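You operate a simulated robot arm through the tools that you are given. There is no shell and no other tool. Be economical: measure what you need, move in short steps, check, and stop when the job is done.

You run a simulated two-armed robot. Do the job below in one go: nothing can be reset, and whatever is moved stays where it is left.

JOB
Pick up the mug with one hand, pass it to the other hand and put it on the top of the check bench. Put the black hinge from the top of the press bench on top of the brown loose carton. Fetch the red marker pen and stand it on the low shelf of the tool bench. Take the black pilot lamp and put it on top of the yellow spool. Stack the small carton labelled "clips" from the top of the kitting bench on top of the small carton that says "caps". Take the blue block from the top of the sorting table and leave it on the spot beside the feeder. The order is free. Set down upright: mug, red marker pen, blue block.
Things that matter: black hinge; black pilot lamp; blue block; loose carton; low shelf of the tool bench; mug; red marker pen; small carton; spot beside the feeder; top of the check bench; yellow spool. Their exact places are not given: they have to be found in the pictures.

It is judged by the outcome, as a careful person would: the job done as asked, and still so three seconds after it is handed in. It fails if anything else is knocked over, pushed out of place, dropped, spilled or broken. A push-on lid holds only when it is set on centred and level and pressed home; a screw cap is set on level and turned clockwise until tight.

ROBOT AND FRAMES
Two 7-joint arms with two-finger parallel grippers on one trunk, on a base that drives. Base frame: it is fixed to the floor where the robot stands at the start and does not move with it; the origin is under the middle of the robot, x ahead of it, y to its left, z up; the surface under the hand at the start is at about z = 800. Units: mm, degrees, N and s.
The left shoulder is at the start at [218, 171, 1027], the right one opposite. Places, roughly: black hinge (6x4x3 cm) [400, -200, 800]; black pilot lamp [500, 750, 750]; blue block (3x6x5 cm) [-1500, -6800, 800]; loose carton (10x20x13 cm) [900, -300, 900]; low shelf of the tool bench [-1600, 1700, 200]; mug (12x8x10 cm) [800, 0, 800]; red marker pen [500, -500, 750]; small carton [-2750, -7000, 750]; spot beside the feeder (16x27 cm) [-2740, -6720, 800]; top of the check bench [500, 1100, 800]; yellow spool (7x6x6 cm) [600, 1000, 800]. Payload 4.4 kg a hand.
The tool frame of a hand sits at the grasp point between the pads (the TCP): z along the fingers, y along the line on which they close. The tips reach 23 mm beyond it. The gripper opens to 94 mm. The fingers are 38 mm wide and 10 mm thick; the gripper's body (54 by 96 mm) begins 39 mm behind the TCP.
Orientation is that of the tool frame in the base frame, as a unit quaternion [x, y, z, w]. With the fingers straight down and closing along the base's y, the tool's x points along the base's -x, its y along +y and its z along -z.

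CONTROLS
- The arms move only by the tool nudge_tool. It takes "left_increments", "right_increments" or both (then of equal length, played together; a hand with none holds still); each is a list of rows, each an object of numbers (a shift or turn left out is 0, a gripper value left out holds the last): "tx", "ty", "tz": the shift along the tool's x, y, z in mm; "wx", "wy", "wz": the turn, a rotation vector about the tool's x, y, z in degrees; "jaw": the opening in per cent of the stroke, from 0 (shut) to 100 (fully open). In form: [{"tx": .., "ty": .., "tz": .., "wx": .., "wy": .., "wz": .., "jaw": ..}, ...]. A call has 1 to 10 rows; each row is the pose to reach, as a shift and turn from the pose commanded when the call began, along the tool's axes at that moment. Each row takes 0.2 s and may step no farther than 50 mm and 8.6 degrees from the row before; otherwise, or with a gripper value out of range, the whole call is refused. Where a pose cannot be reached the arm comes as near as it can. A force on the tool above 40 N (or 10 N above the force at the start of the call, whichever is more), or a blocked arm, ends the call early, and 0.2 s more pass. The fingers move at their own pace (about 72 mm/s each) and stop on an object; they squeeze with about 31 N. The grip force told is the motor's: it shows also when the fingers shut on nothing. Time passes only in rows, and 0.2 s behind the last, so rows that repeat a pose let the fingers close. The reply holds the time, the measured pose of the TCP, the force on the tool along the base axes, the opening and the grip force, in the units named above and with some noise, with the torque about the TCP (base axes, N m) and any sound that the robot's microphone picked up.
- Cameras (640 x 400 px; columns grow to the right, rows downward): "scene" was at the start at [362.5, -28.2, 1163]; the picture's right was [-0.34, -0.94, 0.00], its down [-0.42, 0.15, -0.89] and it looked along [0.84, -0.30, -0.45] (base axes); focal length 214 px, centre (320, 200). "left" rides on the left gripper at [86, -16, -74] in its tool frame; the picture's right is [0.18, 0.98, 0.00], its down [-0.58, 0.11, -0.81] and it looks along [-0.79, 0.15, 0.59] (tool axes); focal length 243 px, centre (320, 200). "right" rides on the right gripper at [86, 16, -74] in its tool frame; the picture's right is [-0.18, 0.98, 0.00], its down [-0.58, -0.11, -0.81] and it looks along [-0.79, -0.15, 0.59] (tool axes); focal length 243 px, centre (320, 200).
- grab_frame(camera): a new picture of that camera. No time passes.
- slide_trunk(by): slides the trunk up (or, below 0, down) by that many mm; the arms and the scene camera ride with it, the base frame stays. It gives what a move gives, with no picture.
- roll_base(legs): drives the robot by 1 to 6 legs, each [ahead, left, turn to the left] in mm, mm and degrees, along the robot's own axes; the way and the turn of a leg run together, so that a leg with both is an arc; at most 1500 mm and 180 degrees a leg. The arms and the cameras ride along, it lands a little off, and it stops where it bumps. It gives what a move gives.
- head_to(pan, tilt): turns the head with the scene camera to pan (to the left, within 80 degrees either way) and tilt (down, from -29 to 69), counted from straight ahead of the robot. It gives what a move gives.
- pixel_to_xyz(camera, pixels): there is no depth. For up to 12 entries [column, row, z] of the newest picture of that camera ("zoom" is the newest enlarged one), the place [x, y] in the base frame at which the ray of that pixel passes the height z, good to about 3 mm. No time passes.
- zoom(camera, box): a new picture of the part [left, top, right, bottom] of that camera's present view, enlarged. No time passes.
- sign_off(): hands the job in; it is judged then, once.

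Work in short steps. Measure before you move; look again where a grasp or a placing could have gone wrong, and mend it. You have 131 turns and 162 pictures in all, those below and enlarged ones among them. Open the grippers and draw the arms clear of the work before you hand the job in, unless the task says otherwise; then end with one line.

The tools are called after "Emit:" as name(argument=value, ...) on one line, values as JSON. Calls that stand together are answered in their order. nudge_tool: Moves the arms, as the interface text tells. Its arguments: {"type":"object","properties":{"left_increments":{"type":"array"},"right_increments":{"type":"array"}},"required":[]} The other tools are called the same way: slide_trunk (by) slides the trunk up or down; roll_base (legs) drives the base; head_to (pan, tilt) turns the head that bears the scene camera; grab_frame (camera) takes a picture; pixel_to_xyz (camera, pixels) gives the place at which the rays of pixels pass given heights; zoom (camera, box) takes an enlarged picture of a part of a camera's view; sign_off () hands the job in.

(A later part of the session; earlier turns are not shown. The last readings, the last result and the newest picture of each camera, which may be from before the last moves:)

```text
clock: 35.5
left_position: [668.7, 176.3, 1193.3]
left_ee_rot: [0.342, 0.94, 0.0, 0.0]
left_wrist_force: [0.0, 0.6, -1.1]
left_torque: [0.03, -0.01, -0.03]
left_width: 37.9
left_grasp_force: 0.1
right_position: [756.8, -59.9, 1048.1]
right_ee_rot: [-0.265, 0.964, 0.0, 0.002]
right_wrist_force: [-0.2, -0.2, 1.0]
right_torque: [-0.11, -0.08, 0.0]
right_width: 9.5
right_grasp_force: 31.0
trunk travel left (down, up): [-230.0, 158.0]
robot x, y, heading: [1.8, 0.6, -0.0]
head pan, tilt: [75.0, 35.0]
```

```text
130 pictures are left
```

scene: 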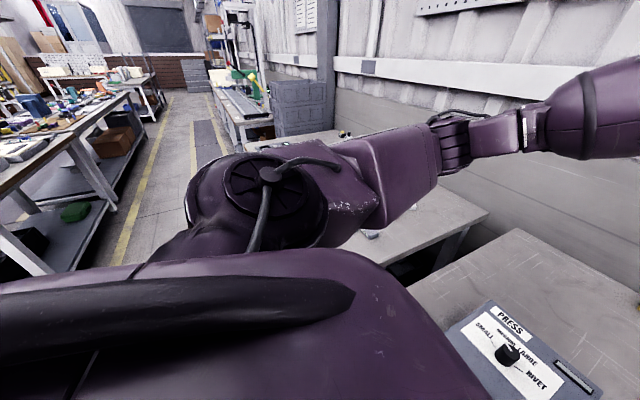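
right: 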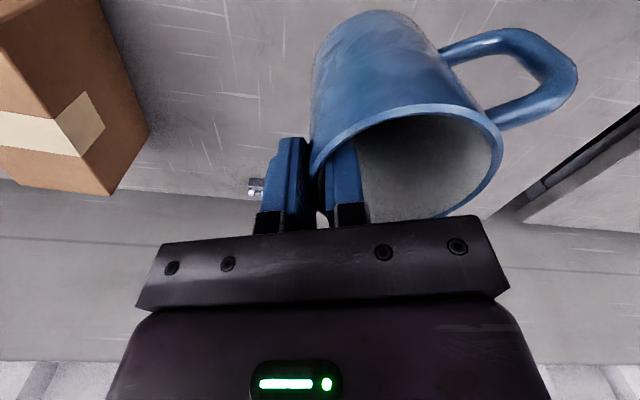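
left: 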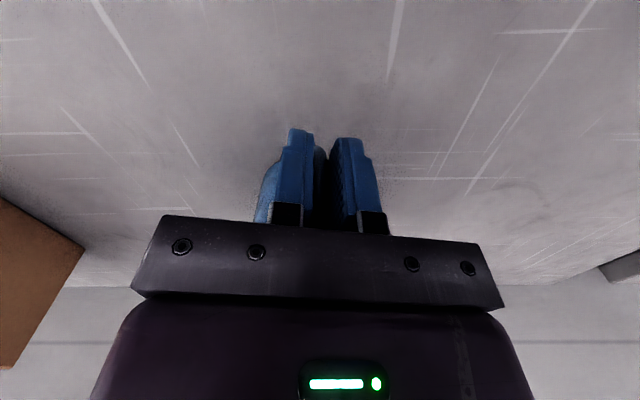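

The left arm hides the bench. I raise the mug 60 mm and drive left 600 mm, then look ahead at the check bench.

Emit:
nudge_tool(right_increments=[{"tz": -20}, {"tz": -40}, {"tz": -60}, {"tz": -60}])

Emit:
roll_base(legs=[[-80, 600, 0]])

Emit:
head_to(pan=25, tilt=40)

Emit:
grab_frame(camera="scene")

```text
clock: 36.5
left_position: [669.2, 176.5, 1191.9]
left_ee_rot: [0.342, 0.94, 0.0, 0.0]
left_wrist_force: [-0.3, 0.2, 0.1]
left_torque: [-0.01, 0.0, 0.01]
left_width: 37.7
left_grasp_force: 0.1
right_position: [756.3, -61.0, 1106.4]
right_ee_rot: [-0.264, 0.965, 0.001, 0.001]
right_wrist_force: [0.5, 0.0, -3.5]
right_torque: [-0.11, -0.04, -0.01]
right_width: 9.6
right_grasp_force: 31.4
trunk travel left (down, up): [-230.0, 158.0]
robot x, y, heading: [-2.5, -2.1, 0.1]
head pan, tilt: [75.0, 35.0]
```

```text
clock: 39.3
left_position: [639.0, 386.5, 1193.1]
left_ee_rot: [0.345, 0.938, 0.002, -0.001]
left_wrist_force: [0.1, -0.2, -0.1]
left_torque: [0.03, -0.01, 0.01]
left_width: 37.5
left_grasp_force: 0.1
right_position: [722.8, 147.1, 1105.4]
right_ee_rot: [-0.26, 0.966, 0.001, 0.0]
right_wrist_force: [-0.8, -0.9, -1.8]
right_torque: [-0.1, -0.05, 0.0]
right_width: 9.4
right_grasp_force: 31.2
trunk travel left (down, up): [-230.0, 158.0]
robot x, y, heading: [-29.3, 219.0, -0.6]
head pan, tilt: [75.0, 35.0]
stopped in leg 1: the robot was blocked; the commanded pose is now the measured one
```

```text
clock: 40.5
left_position: [640.3, 388.1, 1192.0]
left_ee_rot: [0.347, 0.938, 0.0, -0.001]
left_wrist_force: [-0.5, 0.2, 0.0]
left_torque: [0.0, -0.01, 0.03]
left_width: 37.8
left_grasp_force: 0.0
right_position: [724.2, 149.3, 1106.7]
right_ee_rot: [-0.26, 0.966, 0.0, 0.001]
right_wrist_force: [-0.2, -0.2, -3.0]
right_torque: [-0.11, -0.06, -0.01]
right_width: 9.5
right_grasp_force: 30.7
trunk travel left (down, up): [-230.0, 158.0]
robot x, y, heading: [-31.2, 219.3, -0.7]
head pan, tilt: [25.0, 40.0]
```

```text
129 pictures are left
```

scene: 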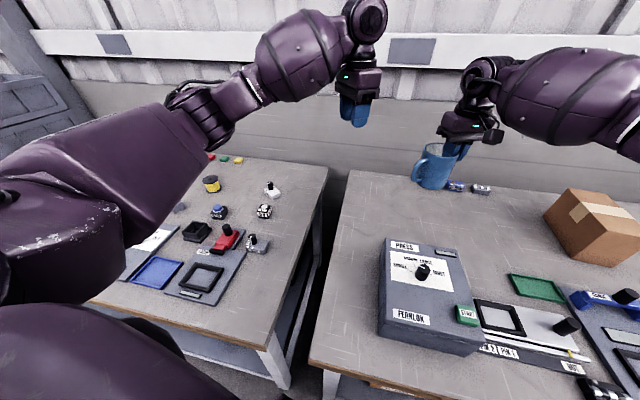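

Blocked: the check bench's near corner at (268,350) probably stands out further. I measure its edge and the items.

Emit:
pixel_to_xyz(camera="scene", pixels=[[266, 350, 800], [93, 303, 800], [328, 166, 800], [310, 362, 800], [349, 172, 800], [211, 190, 800], [271, 197, 800], [263, 217, 800], [257, 253, 800], [219, 217, 800], [212, 178, 850]])

Emit:
zoom(camera="scene", box=[120, 140, 340, 310])

```text
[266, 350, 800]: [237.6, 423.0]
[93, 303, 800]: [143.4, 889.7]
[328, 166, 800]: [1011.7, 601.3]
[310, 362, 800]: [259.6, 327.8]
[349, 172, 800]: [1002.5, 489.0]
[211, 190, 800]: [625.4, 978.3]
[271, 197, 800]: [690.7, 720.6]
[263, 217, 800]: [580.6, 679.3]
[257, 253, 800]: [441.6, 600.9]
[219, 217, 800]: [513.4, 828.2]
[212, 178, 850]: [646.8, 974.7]
```

```text
2.35 times, centred on (230, 225) of scene
```

zoom: 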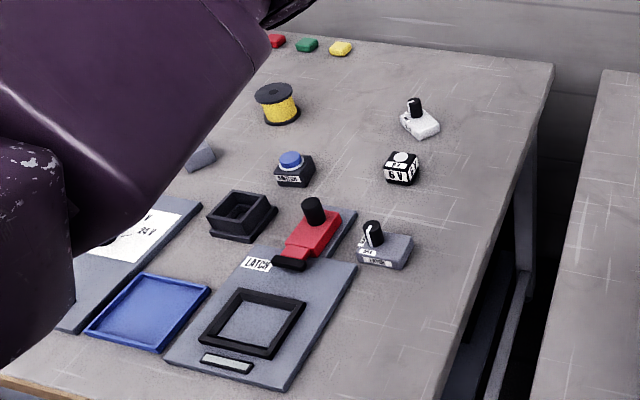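

The bench is turned ~12°. I zoom on the lamp candidates and spool.

Emit:
zoom(camera="scene", box=[200, 165, 300, 265])

```text
4.00 times, centred on (250, 215) of scene
```

zoom: 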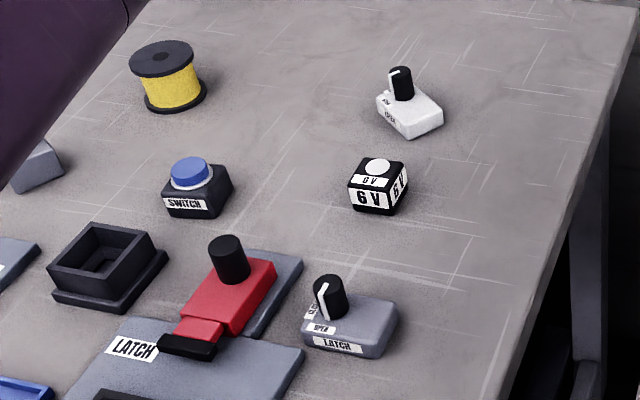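

The black "6 V" cube with a white lens is the pilot lamp; the spool is at about (625,978). I back off, drive left, and turn 13° to face the check bench.

Emit:
roll_base(legs=[[-200, 0, 0], [0, 400, 0], [0, 0, 13], [100, 0, 0]])

Emit:
head_to(pan=0, tilt=45)

Emit:
grab_frame(camera="scene")

```text
clock: 47.2
left_position: [486.6, 953.2, 1192.7]
left_ee_rot: [0.237, 0.971, 0.0, -0.001]
left_wrist_force: [0.8, -0.2, -0.3]
left_torque: [-0.02, -0.02, -0.01]
left_width: 37.5
left_grasp_force: 0.0
right_position: [623.3, 738.1, 1106.6]
right_ee_rot: [-0.369, 0.929, 0.0, 0.0]
right_wrist_force: [0.3, 0.1, -3.7]
right_torque: [-0.07, -0.08, 0.0]
right_width: 9.4
right_grasp_force: 31.4
trunk travel left (down, up): [-230.0, 158.0]
robot x, y, heading: [-127.0, 632.0, 12.5]
head pan, tilt: [25.0, 40.0]
```

```text
clock: 48.1
left_position: [485.1, 952.3, 1192.8]
left_ee_rot: [0.236, 0.972, 0.0, 0.0]
left_wrist_force: [0.2, 0.3, 0.8]
left_torque: [-0.01, -0.01, 0.02]
left_width: 37.7
left_grasp_force: 0.1
right_position: [621.8, 737.6, 1106.4]
right_ee_rot: [-0.369, 0.93, 0.0, 0.002]
right_wrist_force: [-0.2, -0.1, -3.1]
right_torque: [-0.09, -0.07, -0.02]
right_width: 9.4
right_grasp_force: 31.3
trunk travel left (down, up): [-230.0, 158.0]
robot x, y, heading: [-130.3, 634.8, 12.6]
head pan, tilt: [0.0, 45.0]
```

```text
126 pictures are left
```

scene: 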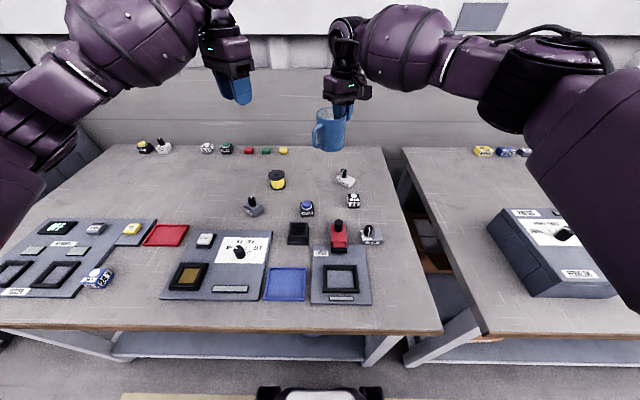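

I zoom over the bench to identify every small device.

Emit:
zoom(camera="scene", box=[220, 160, 400, 260])

Emit:
zoom(camera="scene", box=[120, 130, 300, 230])

Emit:
zoom(camera="scene", box=[0, 210, 180, 310])

```text
3.56 times, centred on (310, 210) of scene
```

zoom: 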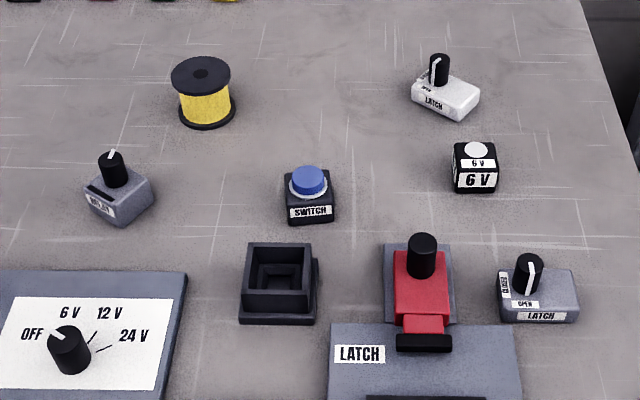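

```text
3.56 times, centred on (210, 180) of scene
```

zoom: 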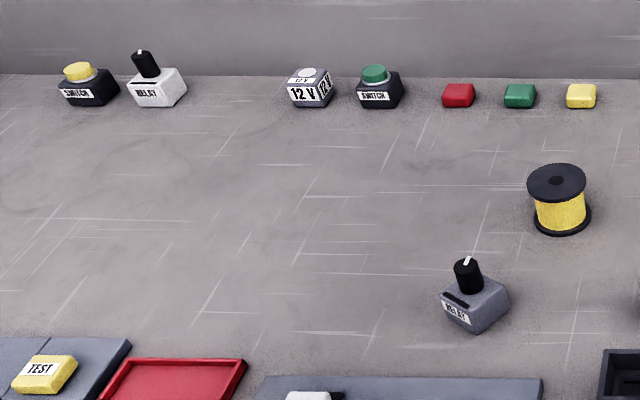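

```text
3.56 times, centred on (90, 260) of scene
```

zoom: 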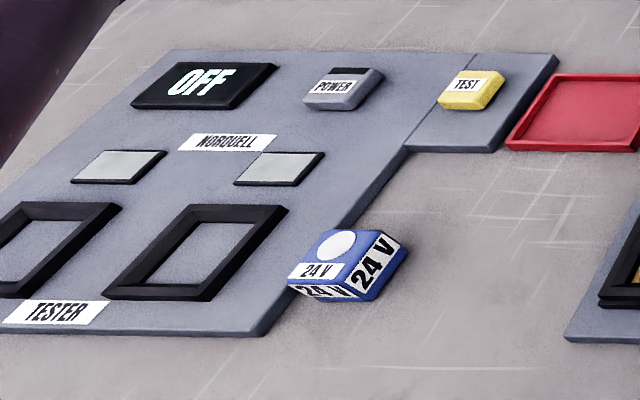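

The black lamp is the "6 V" cube at scene (353,200). I measure the lamp, spool, switch, latch and the free patch for the mug near the far right corner.

Emit:
pixel_to_xyz(camera="scene", pixels=[[353, 208, 800], [353, 196, 840], [277, 174, 860], [277, 189, 800], [346, 184, 800], [337, 183, 800], [355, 186, 800], [381, 150, 800], [442, 330, 800], [380, 165, 800], [307, 214, 800]])

Emit:
zoom(camera="scene", box=[270, 90, 410, 210])

Emit:
grab_frame(camera="right")

```text
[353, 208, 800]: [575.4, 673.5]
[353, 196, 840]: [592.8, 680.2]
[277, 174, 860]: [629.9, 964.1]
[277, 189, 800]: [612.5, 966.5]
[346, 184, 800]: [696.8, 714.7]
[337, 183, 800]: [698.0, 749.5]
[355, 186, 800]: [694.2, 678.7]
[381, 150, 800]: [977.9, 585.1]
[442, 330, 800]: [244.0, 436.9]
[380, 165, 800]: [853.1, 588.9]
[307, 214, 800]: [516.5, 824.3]
```

```text
3.33 times, centred on (340, 150) of scene
```

zoom: 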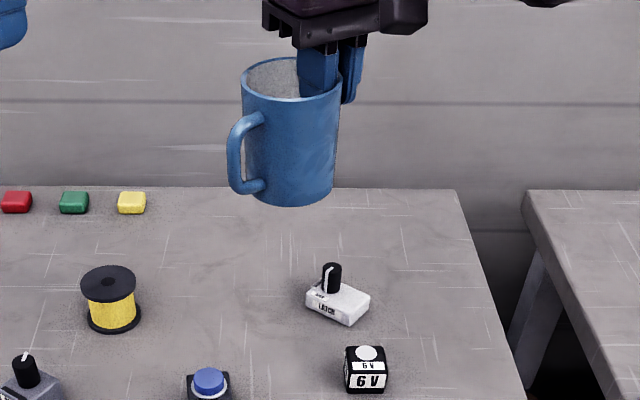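

```text
121 pictures are left
```

right: 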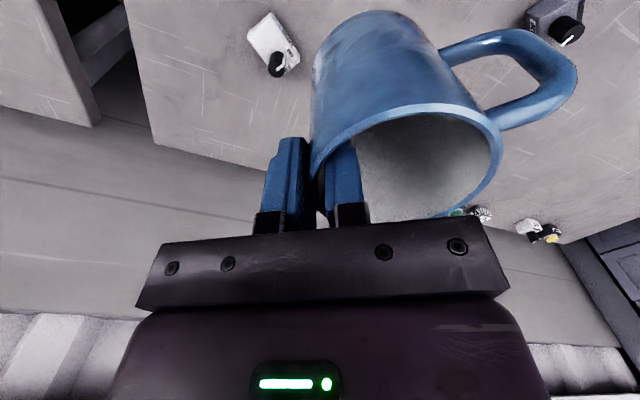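

Free patch at about (720,840), between spool and white latch. I carry the mug there and descend to about 10 mm above the top.

Emit:
nudge_tool(right_increments=[{"tx": -47, "ty": -10}, {"tx": -94, "ty": -20}, {"tx": -142, "ty": -30}, {"tx": -142, "ty": -30, "tz": 45}, {"tx": -142, "ty": -30, "tz": 90}, {"tx": -142, "ty": -30, "tz": 135}, {"tx": -142, "ty": -30, "tz": 175}, {"tx": -142, "ty": -30, "tz": 200}, {"tx": -142, "ty": -30, "tz": 205}, {"tx": -142, "ty": -30, "tz": 205}])

Emit:
zoom(camera="scene", box=[230, 100, 390, 220])

```text
clock: 50.3
left_position: [483.4, 953.6, 1194.1]
left_ee_rot: [0.237, 0.971, 0.0, -0.001]
left_wrist_force: [0.5, 0.1, 0.1]
left_torque: [0.01, 0.01, -0.01]
left_width: 37.7
left_grasp_force: 0.0
right_position: [619.2, 764.9, 916.0]
right_ee_rot: [-0.37, 0.929, 0.001, 0.002]
right_wrist_force: [-0.6, 0.5, -2.8]
right_torque: [-0.09, -0.07, -0.01]
right_width: 9.6
right_grasp_force: 31.1
right hand out of reach, approached as far as the arm can: row 1, 2, 3, 4, 5, 6, 7, 8, 9, 10
trunk travel left (down, up): [-230.0, 158.0]
robot x, y, heading: [-131.5, 637.4, 12.3]
head pan, tilt: [0.0, 45.0]
```

```text
3.33 times, centred on (310, 160) of scene
```

zoom: 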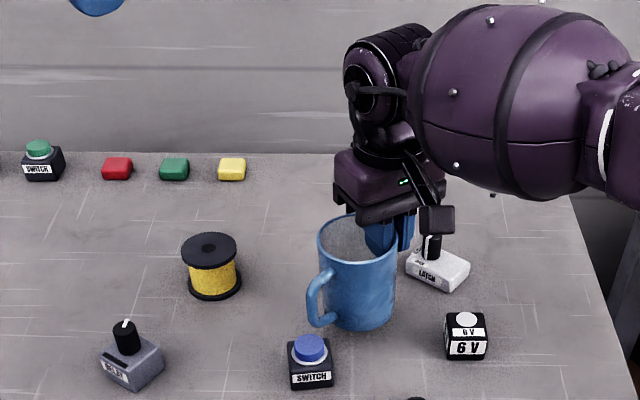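

The arm cannot reach farther with the trunk so high. I raise the hand 120 mm, lower the trunk by 120 and try again.

Emit:
nudge_tool(right_increments=[{"tz": -45}, {"tz": -90}, {"tz": -135}, {"tz": -160}, {"tz": -160}])

Emit:
slide_trunk(by=-130)

```text
clock: 51.5
left_position: [487.0, 952.0, 1192.7]
left_ee_rot: [0.237, 0.971, 0.001, -0.002]
left_wrist_force: [-0.2, -0.5, 1.2]
left_torque: [-0.02, -0.01, 0.01]
left_width: 37.4
left_grasp_force: 0.0
right_position: [619.9, 764.8, 1078.3]
right_ee_rot: [-0.369, 0.93, 0.0, 0.001]
right_wrist_force: [-0.1, 0.6, -2.5]
right_torque: [-0.08, -0.09, 0.02]
right_width: 9.9
right_grasp_force: 31.4
trunk travel left (down, up): [-230.0, 158.0]
robot x, y, heading: [-134.0, 631.8, 12.3]
head pan, tilt: [0.0, 45.0]
```

```text
clock: 53.1
left_position: [485.4, 951.3, 1065.4]
left_ee_rot: [0.236, 0.972, 0.002, 0.001]
left_wrist_force: [0.5, 0.1, 0.2]
left_torque: [0.02, 0.0, 0.01]
left_width: 37.6
left_grasp_force: 0.1
right_position: [620.5, 764.8, 948.7]
right_ee_rot: [-0.369, 0.93, 0.0, 0.003]
right_wrist_force: [-0.2, 0.0, -3.0]
right_torque: [-0.12, -0.09, 0.01]
right_width: 9.3
right_grasp_force: 30.7
trunk travel left (down, up): [-100.0, 288.0]
robot x, y, heading: [-130.2, 631.9, 12.2]
head pan, tilt: [0.0, 45.0]
```

Hand at z 949 (mug bottom ≈860). I go out to (746,814) at this height.

Emit:
nudge_tool(right_increments=[{"tx": -42, "ty": -17}, {"tx": -84, "ty": -34}, {"tx": -125, "ty": -51}, {"tx": -125, "ty": -51}])

```text
clock: 54.1
left_position: [486.1, 952.0, 1062.5]
left_ee_rot: [0.237, 0.972, 0.0, -0.001]
left_wrist_force: [0.9, -1.3, 0.1]
left_torque: [0.0, -0.02, 0.03]
left_width: 37.5
left_grasp_force: 0.1
right_position: [727.8, 805.9, 948.0]
right_ee_rot: [-0.368, 0.93, 0.001, 0.002]
right_wrist_force: [-0.4, 0.7, -4.0]
right_torque: [-0.07, -0.09, -0.01]
right_width: 9.6
right_grasp_force: 30.8
right hand out of reach, approached as far as the arm can: row 3, 4
trunk travel left (down, up): [-100.0, 288.0]
robot x, y, heading: [-130.2, 632.3, 12.5]
head pan, tilt: [0.0, 45.0]
```

Good enough: mug centre ≈(702,832), clear all round. I lower it slowly to contact.

Emit:
nudge_tool(right_increments=[{"tx": 8, "tz": 25}, {"tx": 8, "tz": 48}, {"tx": 8, "tz": 52}, {"tx": 8, "tz": 55}, {"tx": 8, "tz": 58}, {"tx": 8, "tz": 61}, {"tx": 8, "tz": 61}])

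Emit:
zoom(camera="scene", box=[230, 100, 390, 220])

```text
clock: 55.7
left_position: [485.5, 951.8, 1064.3]
left_ee_rot: [0.237, 0.972, 0.001, 0.0]
left_wrist_force: [0.1, 0.7, -0.5]
left_torque: [-0.01, -0.01, -0.01]
left_width: 37.4
left_grasp_force: 0.0
right_position: [721.9, 800.0, 889.4]
right_ee_rot: [-0.368, 0.93, 0.001, 0.003]
right_wrist_force: [2.4, -2.2, 11.6]
right_torque: [0.43, 0.31, -0.02]
right_width: 9.6
right_grasp_force: 31.4
trunk travel left (down, up): [-100.0, 288.0]
robot x, y, heading: [-129.7, 633.9, 12.4]
head pan, tilt: [0.0, 45.0]
```

```text
3.33 times, centred on (310, 160) of scene
```

zoom: 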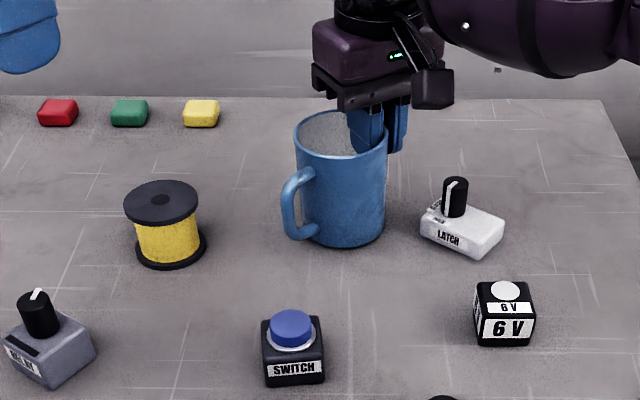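

The mug stands on the bench (11.6 N up). I ease up 1 mm, open to 40%, and lift straight out.

Emit:
nudge_tool(right_increments=[{"tz": -1}, {"tz": -1, "jaw": 20}, {"tz": -1, "jaw": 45}, {"tz": -1, "jaw": 45}, {"tz": -25, "jaw": 45}, {"tz": -60, "jaw": 45}, {"tz": -100, "jaw": 45}, {"tz": -130, "jaw": 45}])

Emit:
zoom(camera="scene", box=[230, 100, 390, 220])

```text
clock: 57.5
left_position: [484.3, 953.4, 1063.4]
left_ee_rot: [0.237, 0.972, 0.0, -0.001]
left_wrist_force: [-0.5, -0.2, 0.5]
left_torque: [-0.03, 0.0, 0.0]
left_width: 37.5
left_grasp_force: 0.1
right_position: [720.4, 800.9, 1018.5]
right_ee_rot: [-0.369, 0.929, 0.0, 0.002]
right_wrist_force: [0.5, 0.3, 0.6]
right_torque: [-0.04, 0.02, 0.03]
right_width: 42.0
right_grasp_force: 0.0
trunk travel left (down, up): [-100.0, 288.0]
robot x, y, heading: [-127.8, 634.9, 12.0]
head pan, tilt: [0.0, 45.0]
```

```text
3.33 times, centred on (310, 160) of scene
```

zoom: 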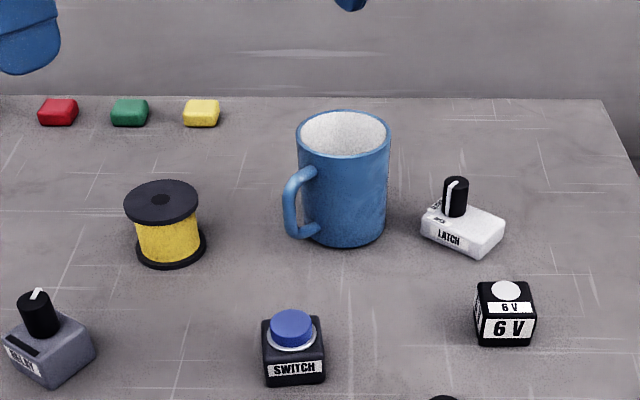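

The mug stands well. Now I measure the lamp cube corners in this zoom.

Emit:
pixel_to_xyz(camera="zoom", pixels=[[480, 344, 800], [532, 345, 800], [483, 312, 830], [536, 310, 830], [477, 283, 830], [529, 282, 830], [536, 312, 835], [505, 290, 835], [160, 200, 860], [125, 203, 860], [199, 203, 860], [172, 262, 800]])

Emit:
zoom(camera="scene", box=[335, 180, 375, 215])

```text
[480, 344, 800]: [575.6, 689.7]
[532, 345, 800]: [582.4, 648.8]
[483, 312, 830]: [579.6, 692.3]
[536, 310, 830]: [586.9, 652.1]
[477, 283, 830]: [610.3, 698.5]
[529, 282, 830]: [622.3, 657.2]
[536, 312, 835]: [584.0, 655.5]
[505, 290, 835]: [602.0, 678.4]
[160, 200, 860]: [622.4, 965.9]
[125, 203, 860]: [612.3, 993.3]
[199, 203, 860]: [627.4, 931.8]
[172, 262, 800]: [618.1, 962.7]
```

```text
11.43 times, centred on (355, 198) of scene
```

zoom: 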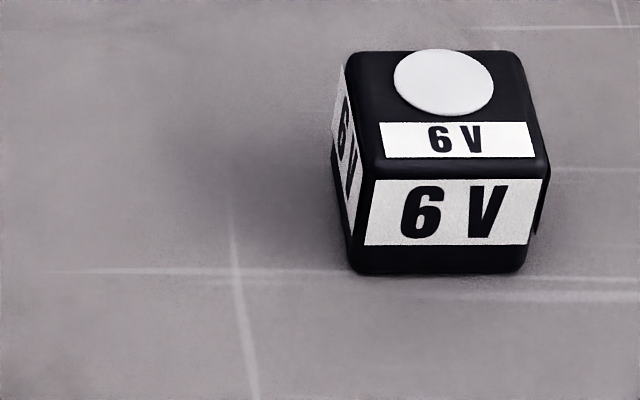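

Lamp centre ≈(600,674), 41 mm wide, turned ~9°. I bring the right hand above it at yaw 9° with open jaws.

Emit:
nudge_tool(right_increments=[{"tx": 35, "ty": -2, "tz": 4, "wz": 7, "jaw": 85}, {"tx": 70, "ty": -4, "tz": 8, "wz": 14}, {"tx": 105, "ty": -6, "tz": 12, "wz": 21}, {"tx": 140, "ty": -8, "tz": 16, "wz": 28}, {"tx": 174.5, "ty": -10, "tz": 30, "wz": 34}, {"tx": 174.5, "ty": -10, "tz": 75, "wz": 34}, {"tx": 174.5, "ty": -10, "tz": 110, "wz": 34}, {"tx": 174.5, "ty": -10, "tz": 110, "wz": 34}])

Emit:
grab_frame(camera="right")

Emit:
zoom(camera="scene", box=[290, 130, 430, 235])

```text
clock: 59.3
left_position: [484.8, 951.5, 1062.9]
left_ee_rot: [0.237, 0.972, 0.0, 0.0]
left_wrist_force: [1.2, -0.9, 0.1]
left_torque: [0.0, 0.04, -0.01]
left_width: 37.5
left_grasp_force: 0.0
right_position: [600.2, 672.1, 904.9]
right_ee_rot: [-0.082, 0.997, 0.001, 0.001]
right_wrist_force: [-0.5, 0.2, 0.1]
right_torque: [0.05, 0.04, 0.0]
right_width: 79.8
right_grasp_force: 0.0
trunk travel left (down, up): [-100.0, 288.0]
robot x, y, heading: [-132.0, 636.2, 12.4]
head pan, tilt: [0.0, 45.0]
```

```text
116 pictures are left
```

right: 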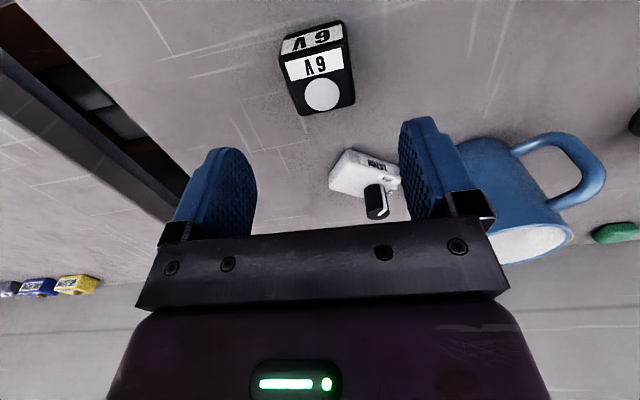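

```text
3.81 times, centred on (360, 182) of scene
```

zoom: 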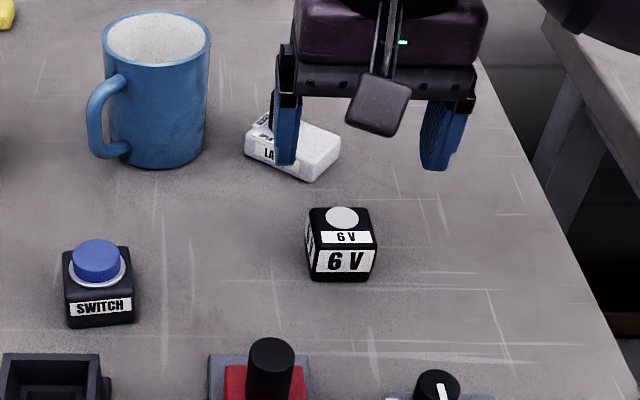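

I confirm the lamp's place from the hand camera (top corners at z 832).

Emit:
pixel_to_xyz(camera="right", pixels=[[284, 60, 832], [344, 46, 832], [298, 114, 832], [355, 102, 832], [322, 94, 834], [279, 40, 800], [342, 22, 800]])

```text
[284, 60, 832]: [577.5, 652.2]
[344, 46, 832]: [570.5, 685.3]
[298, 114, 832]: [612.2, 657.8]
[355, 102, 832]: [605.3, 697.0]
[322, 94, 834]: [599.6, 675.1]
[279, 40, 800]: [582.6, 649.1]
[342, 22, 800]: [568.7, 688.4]
```

Lamp centre ≈(592,673), yaw ≈12°. I correct, descend to z 827 and close.

Emit:
nudge_tool(right_increments=[{"tx": 8, "ty": 2, "tz": 35, "wz": -2.5}, {"tx": 8, "ty": 2, "tz": 65, "wz": -2.5}, {"tx": 8, "ty": 2, "tz": 78, "wz": -2.5}, {"tx": 8, "ty": 2, "tz": 78, "wz": -2.5, "jaw": 0}, {"tx": 8, "ty": 2, "tz": 78, "wz": -2.5, "jaw": 0}, {"tx": 8, "ty": 2, "tz": 78, "wz": -2.5, "jaw": 0}])

Emit:
zoom(camera="scene", box=[290, 130, 430, 235])

```text
clock: 60.7
left_position: [485.7, 952.4, 1062.8]
left_ee_rot: [0.237, 0.971, 0.001, -0.001]
left_wrist_force: [-0.6, -0.3, 0.2]
left_torque: [0.0, 0.0, -0.02]
left_width: 37.8
left_grasp_force: 0.0
right_position: [592.0, 674.1, 825.6]
right_ee_rot: [-0.103, 0.995, 0.001, 0.001]
right_wrist_force: [0.6, -0.1, -0.7]
right_torque: [-0.03, 0.0, -0.02]
right_width: 39.3
right_grasp_force: 31.4
trunk travel left (down, up): [-100.0, 288.0]
robot x, y, heading: [-126.7, 635.8, 12.4]
head pan, tilt: [0.0, 45.0]
```

```text
3.81 times, centred on (360, 182) of scene
```

zoom: 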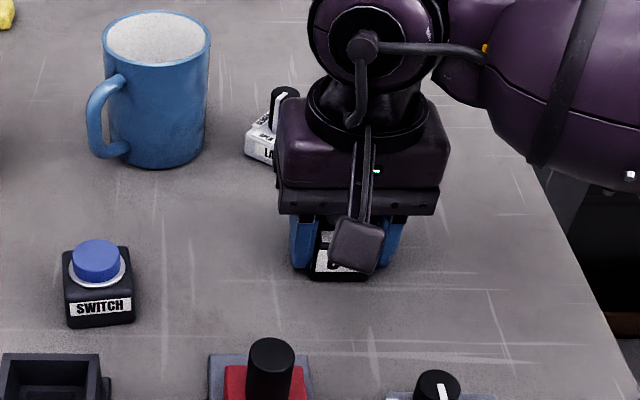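

Lamp gripped (39 mm). I lift it 150 mm and drive 200 mm left so the spool comes before the right hand.

Emit:
nudge_tool(right_increments=[{"tz": -20}, {"tz": -60}, {"tz": -105}, {"tz": -150}, {"tz": -150}])

Emit:
roll_base(legs=[[0, 200, 0]])

Emit:
grab_frame(camera="right")

Emit:
grab_frame(camera="scene")

```text
clock: 61.9
left_position: [485.7, 952.7, 1061.6]
left_ee_rot: [0.236, 0.972, 0.0, -0.001]
left_wrist_force: [0.7, -0.5, 0.4]
left_torque: [0.0, 0.04, -0.01]
left_width: 37.8
left_grasp_force: 0.0
right_position: [591.4, 673.8, 976.4]
right_ee_rot: [-0.103, 0.995, 0.001, 0.0]
right_wrist_force: [-0.9, 0.4, -0.7]
right_torque: [0.02, 0.0, -0.01]
right_width: 39.4
right_grasp_force: 31.3
trunk travel left (down, up): [-100.0, 288.0]
robot x, y, heading: [-127.6, 634.6, 12.2]
head pan, tilt: [0.0, 45.0]
```

```text
clock: 64.3
left_position: [442.0, 1148.0, 1062.2]
left_ee_rot: [0.237, 0.972, 0.0, -0.002]
left_wrist_force: [-0.4, -0.6, -0.3]
left_torque: [-0.01, 0.03, -0.02]
left_width: 37.5
left_grasp_force: 0.1
right_position: [548.6, 869.2, 976.3]
right_ee_rot: [-0.102, 0.995, 0.001, 0.001]
right_wrist_force: [0.3, -0.3, -0.6]
right_torque: [0.01, -0.01, 0.0]
right_width: 39.6
right_grasp_force: 31.0
trunk travel left (down, up): [-100.0, 288.0]
robot x, y, heading: [-173.0, 825.2, 12.7]
head pan, tilt: [0.0, 45.0]
```

```text
113 pictures are left
```

right: 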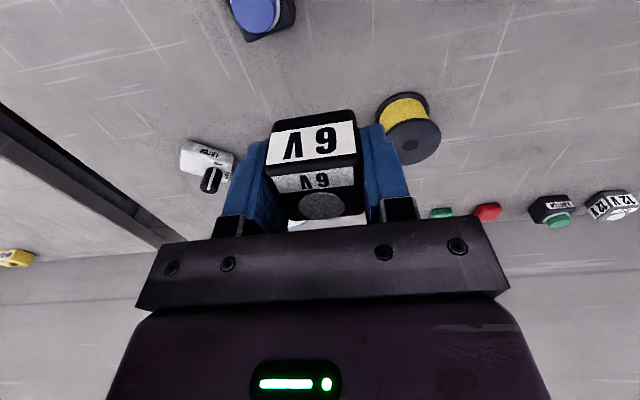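

```text
112 pictures are left
```

scene: 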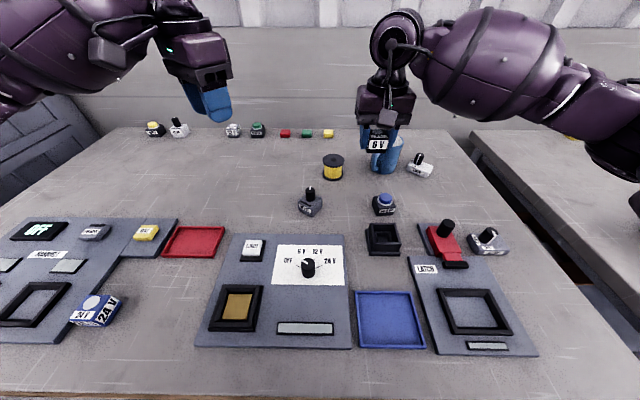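

I measure the spool's top centre from both cameras.

Emit:
pixel_to_xyz(camera="right", pixels=[[409, 145, 860], [380, 140, 860], [440, 138, 860], [411, 166, 860], [405, 94, 800]])

Emit:
zoom(camera="scene", box=[300, 130, 380, 190])

```text
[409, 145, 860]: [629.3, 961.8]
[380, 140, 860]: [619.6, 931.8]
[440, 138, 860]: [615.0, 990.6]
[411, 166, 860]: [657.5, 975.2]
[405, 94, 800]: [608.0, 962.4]
```

```text
6.67 times, centred on (340, 160) of scene
```

zoom: 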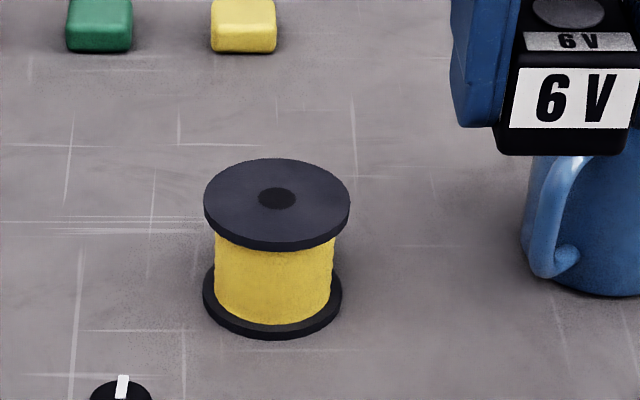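

Emit:
pixel_to_xyz(camera="zoom", pixels=[[277, 198, 860], [204, 203, 860], [350, 203, 860], [276, 158, 860], [278, 242, 860], [273, 338, 800], [203, 295, 805], [342, 292, 805]])

```text
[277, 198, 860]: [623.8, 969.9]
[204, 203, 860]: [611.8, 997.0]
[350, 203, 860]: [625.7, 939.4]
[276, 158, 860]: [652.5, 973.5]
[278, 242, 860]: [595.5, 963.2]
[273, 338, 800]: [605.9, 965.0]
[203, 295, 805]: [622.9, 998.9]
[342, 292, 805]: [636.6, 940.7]
```

Spool top centre ≈(626,966). I carry the lamp over it and lower near z 890.

Emit:
nudge_tool(right_increments=[{"tx": -32, "ty": 26}, {"tx": -64, "ty": 53}, {"tx": -95, "ty": 79}, {"tx": -95, "ty": 79, "tz": 35}, {"tx": -95, "ty": 79, "tz": 65}, {"tx": -95, "ty": 79, "tz": 80}, {"tx": -95, "ty": 79, "tz": 80}])

Emit:
zoom(camera="scene", box=[300, 120, 380, 190])

Emit:
grab_frame(camera="right")

```text
clock: 65.9
left_position: [441.9, 1148.2, 1063.4]
left_ee_rot: [0.237, 0.972, -0.001, -0.001]
left_wrist_force: [0.3, -0.4, -0.8]
left_torque: [-0.02, -0.01, -0.02]
left_width: 37.6
left_grasp_force: 0.1
right_position: [623.4, 966.6, 898.3]
right_ee_rot: [-0.103, 0.995, 0.0, 0.001]
right_wrist_force: [-0.3, -0.4, -1.0]
right_torque: [-0.03, 0.0, 0.02]
right_width: 39.4
right_grasp_force: 31.4
trunk travel left (down, up): [-100.0, 288.0]
robot x, y, heading: [-170.4, 832.2, 12.4]
head pan, tilt: [0.0, 45.0]
```

```text
5.71 times, centred on (340, 155) of scene
```

zoom: 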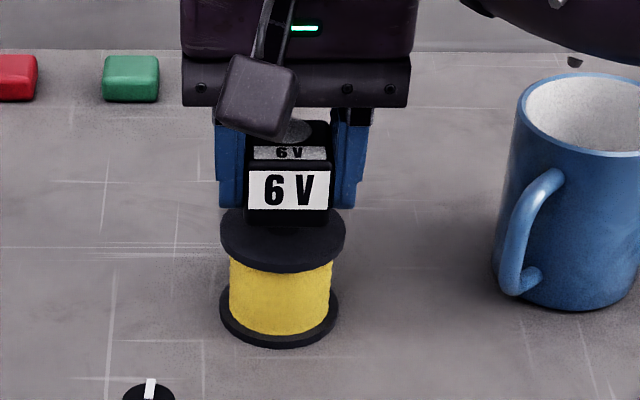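

```text
109 pictures are left
```

right: 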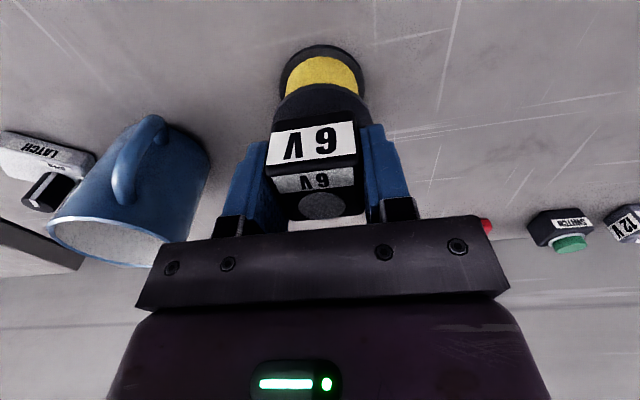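

Aligned within ~2 mm. I nudge 2 mm and lower in small steps until contact.

Emit:
nudge_tool(right_increments=[{"tx": -2, "ty": 2, "tz": 5}, {"tx": -2, "ty": 2, "tz": 8}, {"tx": -2, "ty": 2, "tz": 10}, {"tx": -2, "ty": 2, "tz": 12}, {"tx": -2, "ty": 2, "tz": 14}, {"tx": -2, "ty": 2, "tz": 14}])

```text
clock: 67.3
left_position: [441.5, 1147.2, 1062.9]
left_ee_rot: [0.237, 0.971, 0.0, -0.001]
left_wrist_force: [-0.2, 0.1, -0.6]
left_torque: [-0.01, -0.01, -0.01]
left_width: 37.7
left_grasp_force: 0.0
right_position: [626.5, 969.3, 882.7]
right_ee_rot: [-0.103, 0.995, 0.001, 0.0]
right_wrist_force: [-0.6, -0.2, -0.5]
right_torque: [0.0, 0.0, 0.01]
right_width: 39.6
right_grasp_force: 31.0
trunk travel left (down, up): [-100.0, 288.0]
robot x, y, heading: [-170.8, 830.6, 12.7]
head pan, tilt: [0.0, 45.0]
```

No contact yet at z 883; I keep lowering in 1.5 mm steps.

Emit:
nudge_tool(right_increments=[{"tz": 1.5}, {"tz": 3}, {"tz": 4.5}, {"tz": 6}, {"tz": 6}])

Emit:
zoom(camera="scene", box=[300, 120, 380, 190])

```text
clock: 68.5
left_position: [442.7, 1147.4, 1062.8]
left_ee_rot: [0.237, 0.971, 0.0, -0.001]
left_wrist_force: [0.7, 0.9, 0.3]
left_torque: [-0.01, 0.0, -0.01]
left_width: 37.5
left_grasp_force: 0.1
right_position: [627.3, 967.3, 877.5]
right_ee_rot: [-0.103, 0.995, 0.001, 0.001]
right_wrist_force: [0.3, 0.3, -0.5]
right_torque: [0.02, -0.01, 0.03]
right_width: 39.3
right_grasp_force: 30.8
trunk travel left (down, up): [-100.0, 288.0]
robot x, y, heading: [-171.2, 827.6, 12.4]
head pan, tilt: [0.0, 45.0]
```

```text
5.71 times, centred on (340, 155) of scene
```

zoom: 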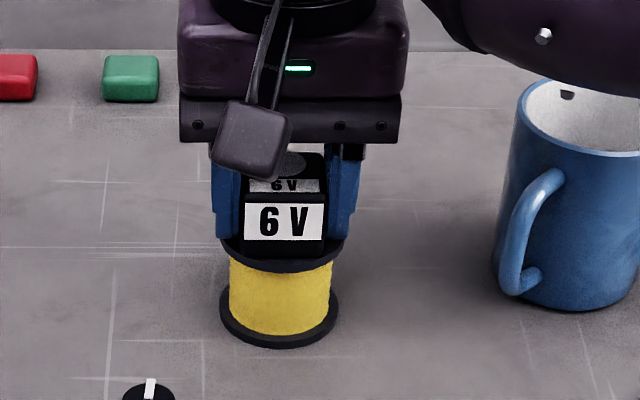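

Still no contact; the base measurements suggest the spool centre is nearer (631,968). I shift 4 mm forward and continue down.

Emit:
nudge_tool(right_increments=[{"tx": -4}, {"tx": -4, "tz": 1.5}, {"tx": -4, "tz": 3}, {"tx": -4, "tz": 4.5}, {"tx": -4, "tz": 6}, {"tx": -4, "tz": 7.5}, {"tx": -4, "tz": 7.5}])

Emit:
zoom(camera="scene", box=[300, 120, 380, 190])

```text
clock: 70.1
left_position: [439.6, 1146.6, 1065.0]
left_ee_rot: [0.237, 0.971, 0.001, 0.002]
left_wrist_force: [0.6, 0.8, -0.3]
left_torque: [0.02, 0.01, -0.02]
left_width: 37.5
left_grasp_force: 0.0
right_position: [630.7, 969.6, 876.0]
right_ee_rot: [-0.103, 0.995, 0.002, 0.005]
right_wrist_force: [6.3, -2.2, 30.6]
right_torque: [-0.06, -0.05, 0.01]
right_width: 39.6
right_grasp_force: 31.1
trunk travel left (down, up): [-100.0, 288.0]
robot x, y, heading: [-174.9, 829.1, 12.4]
head pan, tilt: [0.0, 45.0]
```

```text
5.71 times, centred on (340, 155) of scene
```

zoom: 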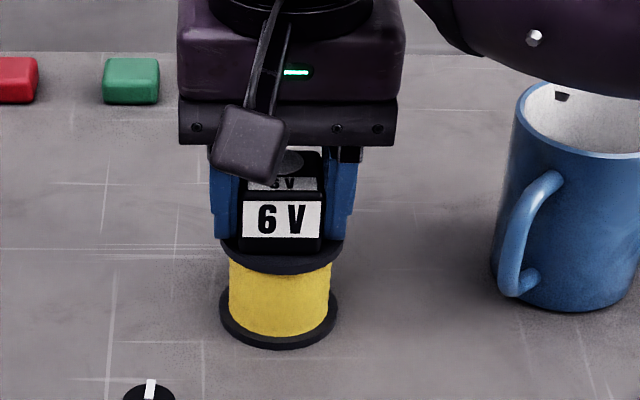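

Contact (31 N). I ease up 5 mm, open, and rise.

Emit:
nudge_tool(right_increments=[{"tz": -3}, {"tz": -5}, {"tz": -5, "jaw": 60}, {"tz": -5, "jaw": 75}, {"tz": -5, "jaw": 75}, {"tz": -35}, {"tz": -75}, {"tz": -120}, {"tz": -150}])

Emit:
zoom(camera="scene", box=[300, 120, 380, 190])

```text
clock: 72.1
left_position: [442.6, 1147.5, 1064.5]
left_ee_rot: [0.236, 0.972, 0.0, 0.0]
left_wrist_force: [-0.5, 1.1, -0.6]
left_torque: [-0.01, 0.01, 0.0]
left_width: 37.7
left_grasp_force: 0.1
right_position: [631.6, 968.4, 1022.2]
right_ee_rot: [-0.103, 0.995, 0.001, 0.001]
right_wrist_force: [-1.2, -0.3, 0.4]
right_torque: [0.01, -0.01, 0.01]
right_width: 70.3
right_grasp_force: 0.0
trunk travel left (down, up): [-100.0, 288.0]
robot x, y, heading: [-175.1, 828.1, 12.5]
head pan, tilt: [0.0, 45.0]
```

```text
5.71 times, centred on (340, 155) of scene
```

zoom: 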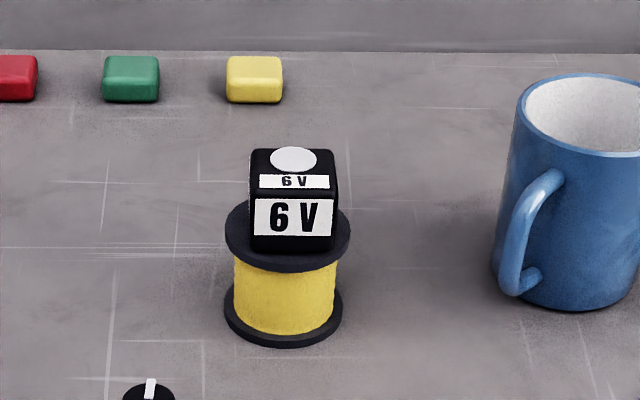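

Lamp sits on the spool. Now back to the press bench for the hinge: back off, unturn, drive right and forward.

Emit:
roll_base(legs=[[-150, 0, 0], [0, 0, -12.5], [0, -880, 0], [240, 0, 0]])

Emit:
head_to(pan=-25, tilt=48)

Emit:
grab_frame(camera="scene")

```text
clock: 83.2
left_position: [580.5, 93.9, 1063.6]
left_ee_rot: [0.346, 0.938, 0.0, 0.0]
left_wrist_force: [-0.5, 0.7, -0.4]
left_torque: [-0.01, -0.03, -0.02]
left_width: 37.7
left_grasp_force: 0.1
right_position: [724.1, -125.4, 1020.4]
right_ee_rot: [0.013, 1.0, 0.001, 0.001]
right_wrist_force: [1.0, 0.5, 0.1]
right_torque: [0.01, -0.01, -0.01]
right_width: 70.6
right_grasp_force: 0.1
trunk travel left (down, up): [-100.0, 288.0]
robot x, y, heading: [-93.7, -77.4, -0.6]
head pan, tilt: [0.0, 45.0]
```

```text
clock: 84.1
left_position: [579.6, 93.2, 1061.9]
left_ee_rot: [0.347, 0.938, 0.0, -0.001]
left_wrist_force: [-0.5, -0.4, -0.2]
left_torque: [0.03, 0.0, 0.0]
left_width: 37.7
left_grasp_force: 0.2
right_position: [724.2, -123.6, 1021.0]
right_ee_rot: [0.013, 1.0, 0.0, 0.001]
right_wrist_force: [-0.1, 1.0, -1.1]
right_torque: [0.01, 0.03, 0.02]
right_width: 70.5
right_grasp_force: 0.0
trunk travel left (down, up): [-100.0, 288.0]
robot x, y, heading: [-93.0, -74.8, -0.9]
head pan, tilt: [-25.0, 48.0]
```

```text
105 pictures are left
```

scene: 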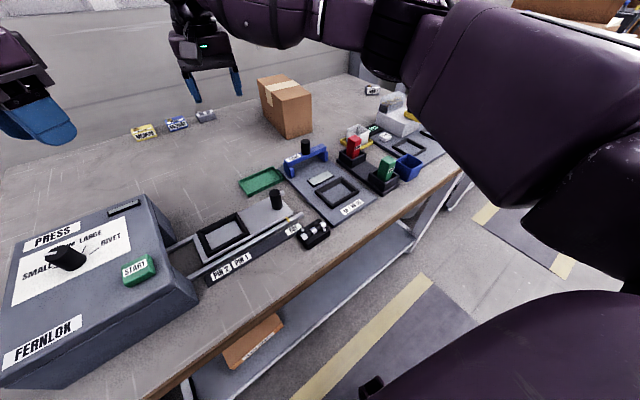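

The hinge lies at scene (313,233). I zoom on hinge and carton to measure.

Emit:
zoom(camera="scene", box=[250, 65, 330, 145])

Emit:
pixel_to_xyz(camera="zoom", pixels=[[320, 200, 900]])

Emit:
zoom(camera="scene", box=[280, 205, 350, 255])

```text
5.00 times, centred on (290, 105) of scene
```

zoom: 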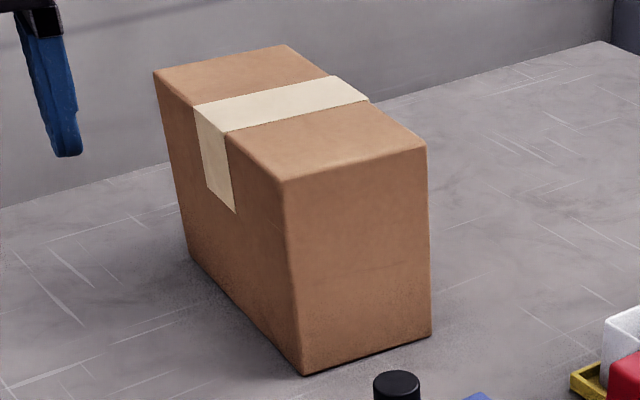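

```text
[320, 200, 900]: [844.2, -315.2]
```

```text
8.00 times, centred on (315, 230) of scene
```

zoom: 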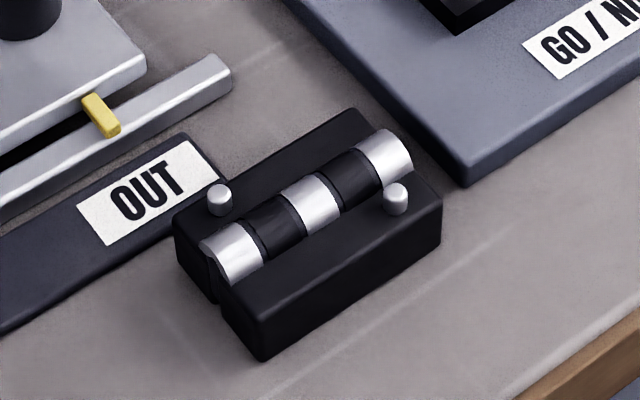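

Emit:
pixel_to_xyz(camera="scene", pixels=[[282.6, 101.4, 930], [311.4, 94.4, 930], [256.8, 79, 930], [282.6, 73.8, 930], [286.6, 140.2, 800], [312.2, 132.2, 800]])

Emit:
pixel_to_xyz(camera="zoom", pixels=[[262, 362, 800], [178, 265, 800], [440, 245, 800], [355, 107, 820], [175, 215, 820], [442, 200, 820], [258, 322, 820]])

```text
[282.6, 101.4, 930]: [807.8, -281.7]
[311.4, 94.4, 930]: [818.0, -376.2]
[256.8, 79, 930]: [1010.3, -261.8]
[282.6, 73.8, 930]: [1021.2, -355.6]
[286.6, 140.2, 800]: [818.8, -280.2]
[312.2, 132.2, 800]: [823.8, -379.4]
```

```text
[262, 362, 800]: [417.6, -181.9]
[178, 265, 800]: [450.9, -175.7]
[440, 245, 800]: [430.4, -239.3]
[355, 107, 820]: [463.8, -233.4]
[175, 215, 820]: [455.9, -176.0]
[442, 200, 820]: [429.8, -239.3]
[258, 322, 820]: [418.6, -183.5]
```

Hinge centre ≈(440,-207), yaw ≈11°, 35 mm across. I check how close the plate and the rail/label strip are to the far finger.

Emit:
pixel_to_xyz(camera="zoom", pixels=[[465, 187, 800], [465, 175, 808], [285, 5, 808], [230, 85, 812], [232, 75, 815], [222, 175, 805], [188, 135, 805], [340, 70, 805]])

```text
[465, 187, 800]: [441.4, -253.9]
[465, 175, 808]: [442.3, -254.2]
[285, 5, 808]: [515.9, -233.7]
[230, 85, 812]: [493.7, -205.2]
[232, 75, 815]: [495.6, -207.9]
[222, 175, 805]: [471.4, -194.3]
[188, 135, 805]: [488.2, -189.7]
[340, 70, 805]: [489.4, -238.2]
```

Using the easy yaw (+11°) with the fingers on the ends (59 mm); tips kept above the 8 mm plate. I bring the right hand above the hinge.

Emit:
nudge_tool(right_increments=[{"tx": 43, "ty": -13, "wz": -3}, {"tx": 86, "ty": -26, "wz": -6}, {"tx": 129, "ty": -40, "wz": -9}, {"tx": 172, "ty": -54, "wz": -13}, {"tx": 215, "ty": -68, "tz": 20, "wz": -13}, {"tx": 250, "ty": -80, "tz": 50, "wz": -13}, {"tx": 284, "ty": -91, "tz": 80, "wz": -13, "jaw": 76}, {"tx": 284, "ty": -91, "tz": 110, "wz": -13}, {"tx": 284, "ty": -91, "tz": 125, "wz": -13}, {"tx": 284, "ty": -91, "tz": 125, "wz": -13}])

Emit:
zoom(camera="scene", box=[250, 170, 380, 260])

Emit:
grab_frame(camera="right")

```text
clock: 86.3
left_position: [579.4, 94.0, 1062.0]
left_ee_rot: [0.347, 0.938, -0.001, 0.0]
left_wrist_force: [0.5, 0.3, 0.1]
left_torque: [0.0, -0.02, 0.01]
left_width: 37.7
left_grasp_force: 0.0
right_position: [439.2, -209.7, 895.7]
right_ee_rot: [-0.101, 0.995, 0.001, 0.001]
right_wrist_force: [0.4, -0.5, -0.5]
right_torque: [0.02, 0.0, 0.0]
right_width: 71.3
right_grasp_force: 0.0
trunk travel left (down, up): [-100.0, 288.0]
robot x, y, heading: [-88.1, -74.0, -0.8]
head pan, tilt: [-25.0, 48.0]
```

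```text
4.44 times, centred on (315, 215) of scene
```

zoom: 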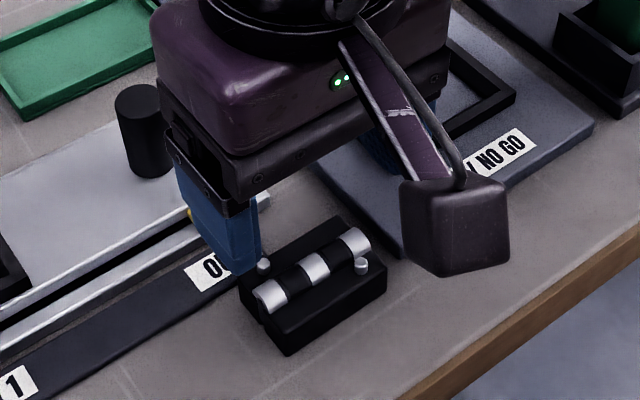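

```text
101 pictures are left
```

right: 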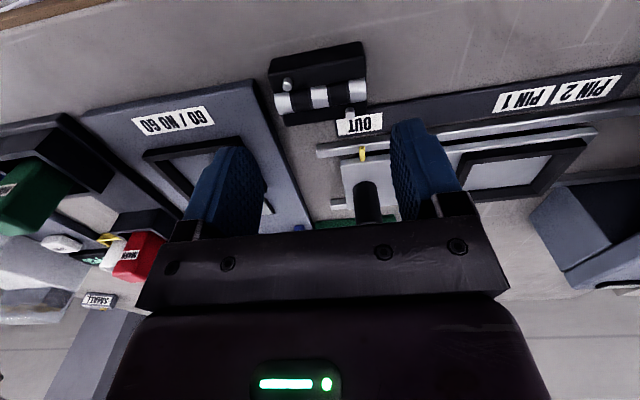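

Hinge appears between the finger lines. I check its position via the hand camera.

Emit:
pixel_to_xyz(camera="right", pixels=[[270, 60, 800], [361, 42, 800], [282, 90, 820], [366, 78, 820], [285, 125, 820], [368, 112, 820], [255, 80, 808], [312, 230, 808]])

```text
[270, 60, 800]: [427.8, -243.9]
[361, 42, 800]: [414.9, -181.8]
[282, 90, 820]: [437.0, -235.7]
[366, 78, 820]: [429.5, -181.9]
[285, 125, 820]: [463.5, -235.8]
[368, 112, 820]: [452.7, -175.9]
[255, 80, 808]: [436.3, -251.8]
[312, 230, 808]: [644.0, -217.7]
```

Centre (440,-209): aligned. I descend to z 833 and close.

Emit:
nudge_tool(right_increments=[{"tz": 30}, {"tz": 50}, {"tz": 60}, {"tz": 63}, {"tz": 63, "jaw": 0}, {"tz": 63, "jaw": 0}, {"tz": 63, "jaw": 0}])

Emit:
grab_frame(camera="right")

```text
clock: 87.9
left_position: [579.1, 93.2, 1064.5]
left_ee_rot: [0.347, 0.938, 0.001, 0.001]
left_wrist_force: [-0.1, 0.1, 0.0]
left_torque: [-0.04, 0.01, -0.02]
left_width: 37.6
left_grasp_force: 0.0
right_position: [437.0, -208.5, 833.1]
right_ee_rot: [-0.101, 0.995, 0.001, 0.003]
right_wrist_force: [1.5, -3.8, 19.5]
right_torque: [-0.01, -0.13, 0.0]
right_width: 59.7
right_grasp_force: 31.2
trunk travel left (down, up): [-100.0, 288.0]
robot x, y, heading: [-87.6, -77.4, -1.0]
head pan, tilt: [-25.0, 48.0]
```

```text
100 pictures are left
```

right: 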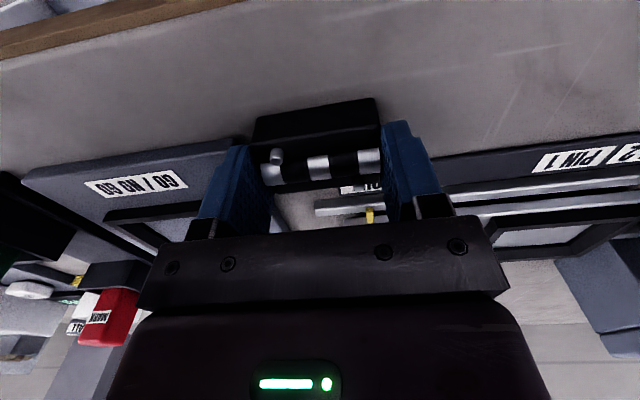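

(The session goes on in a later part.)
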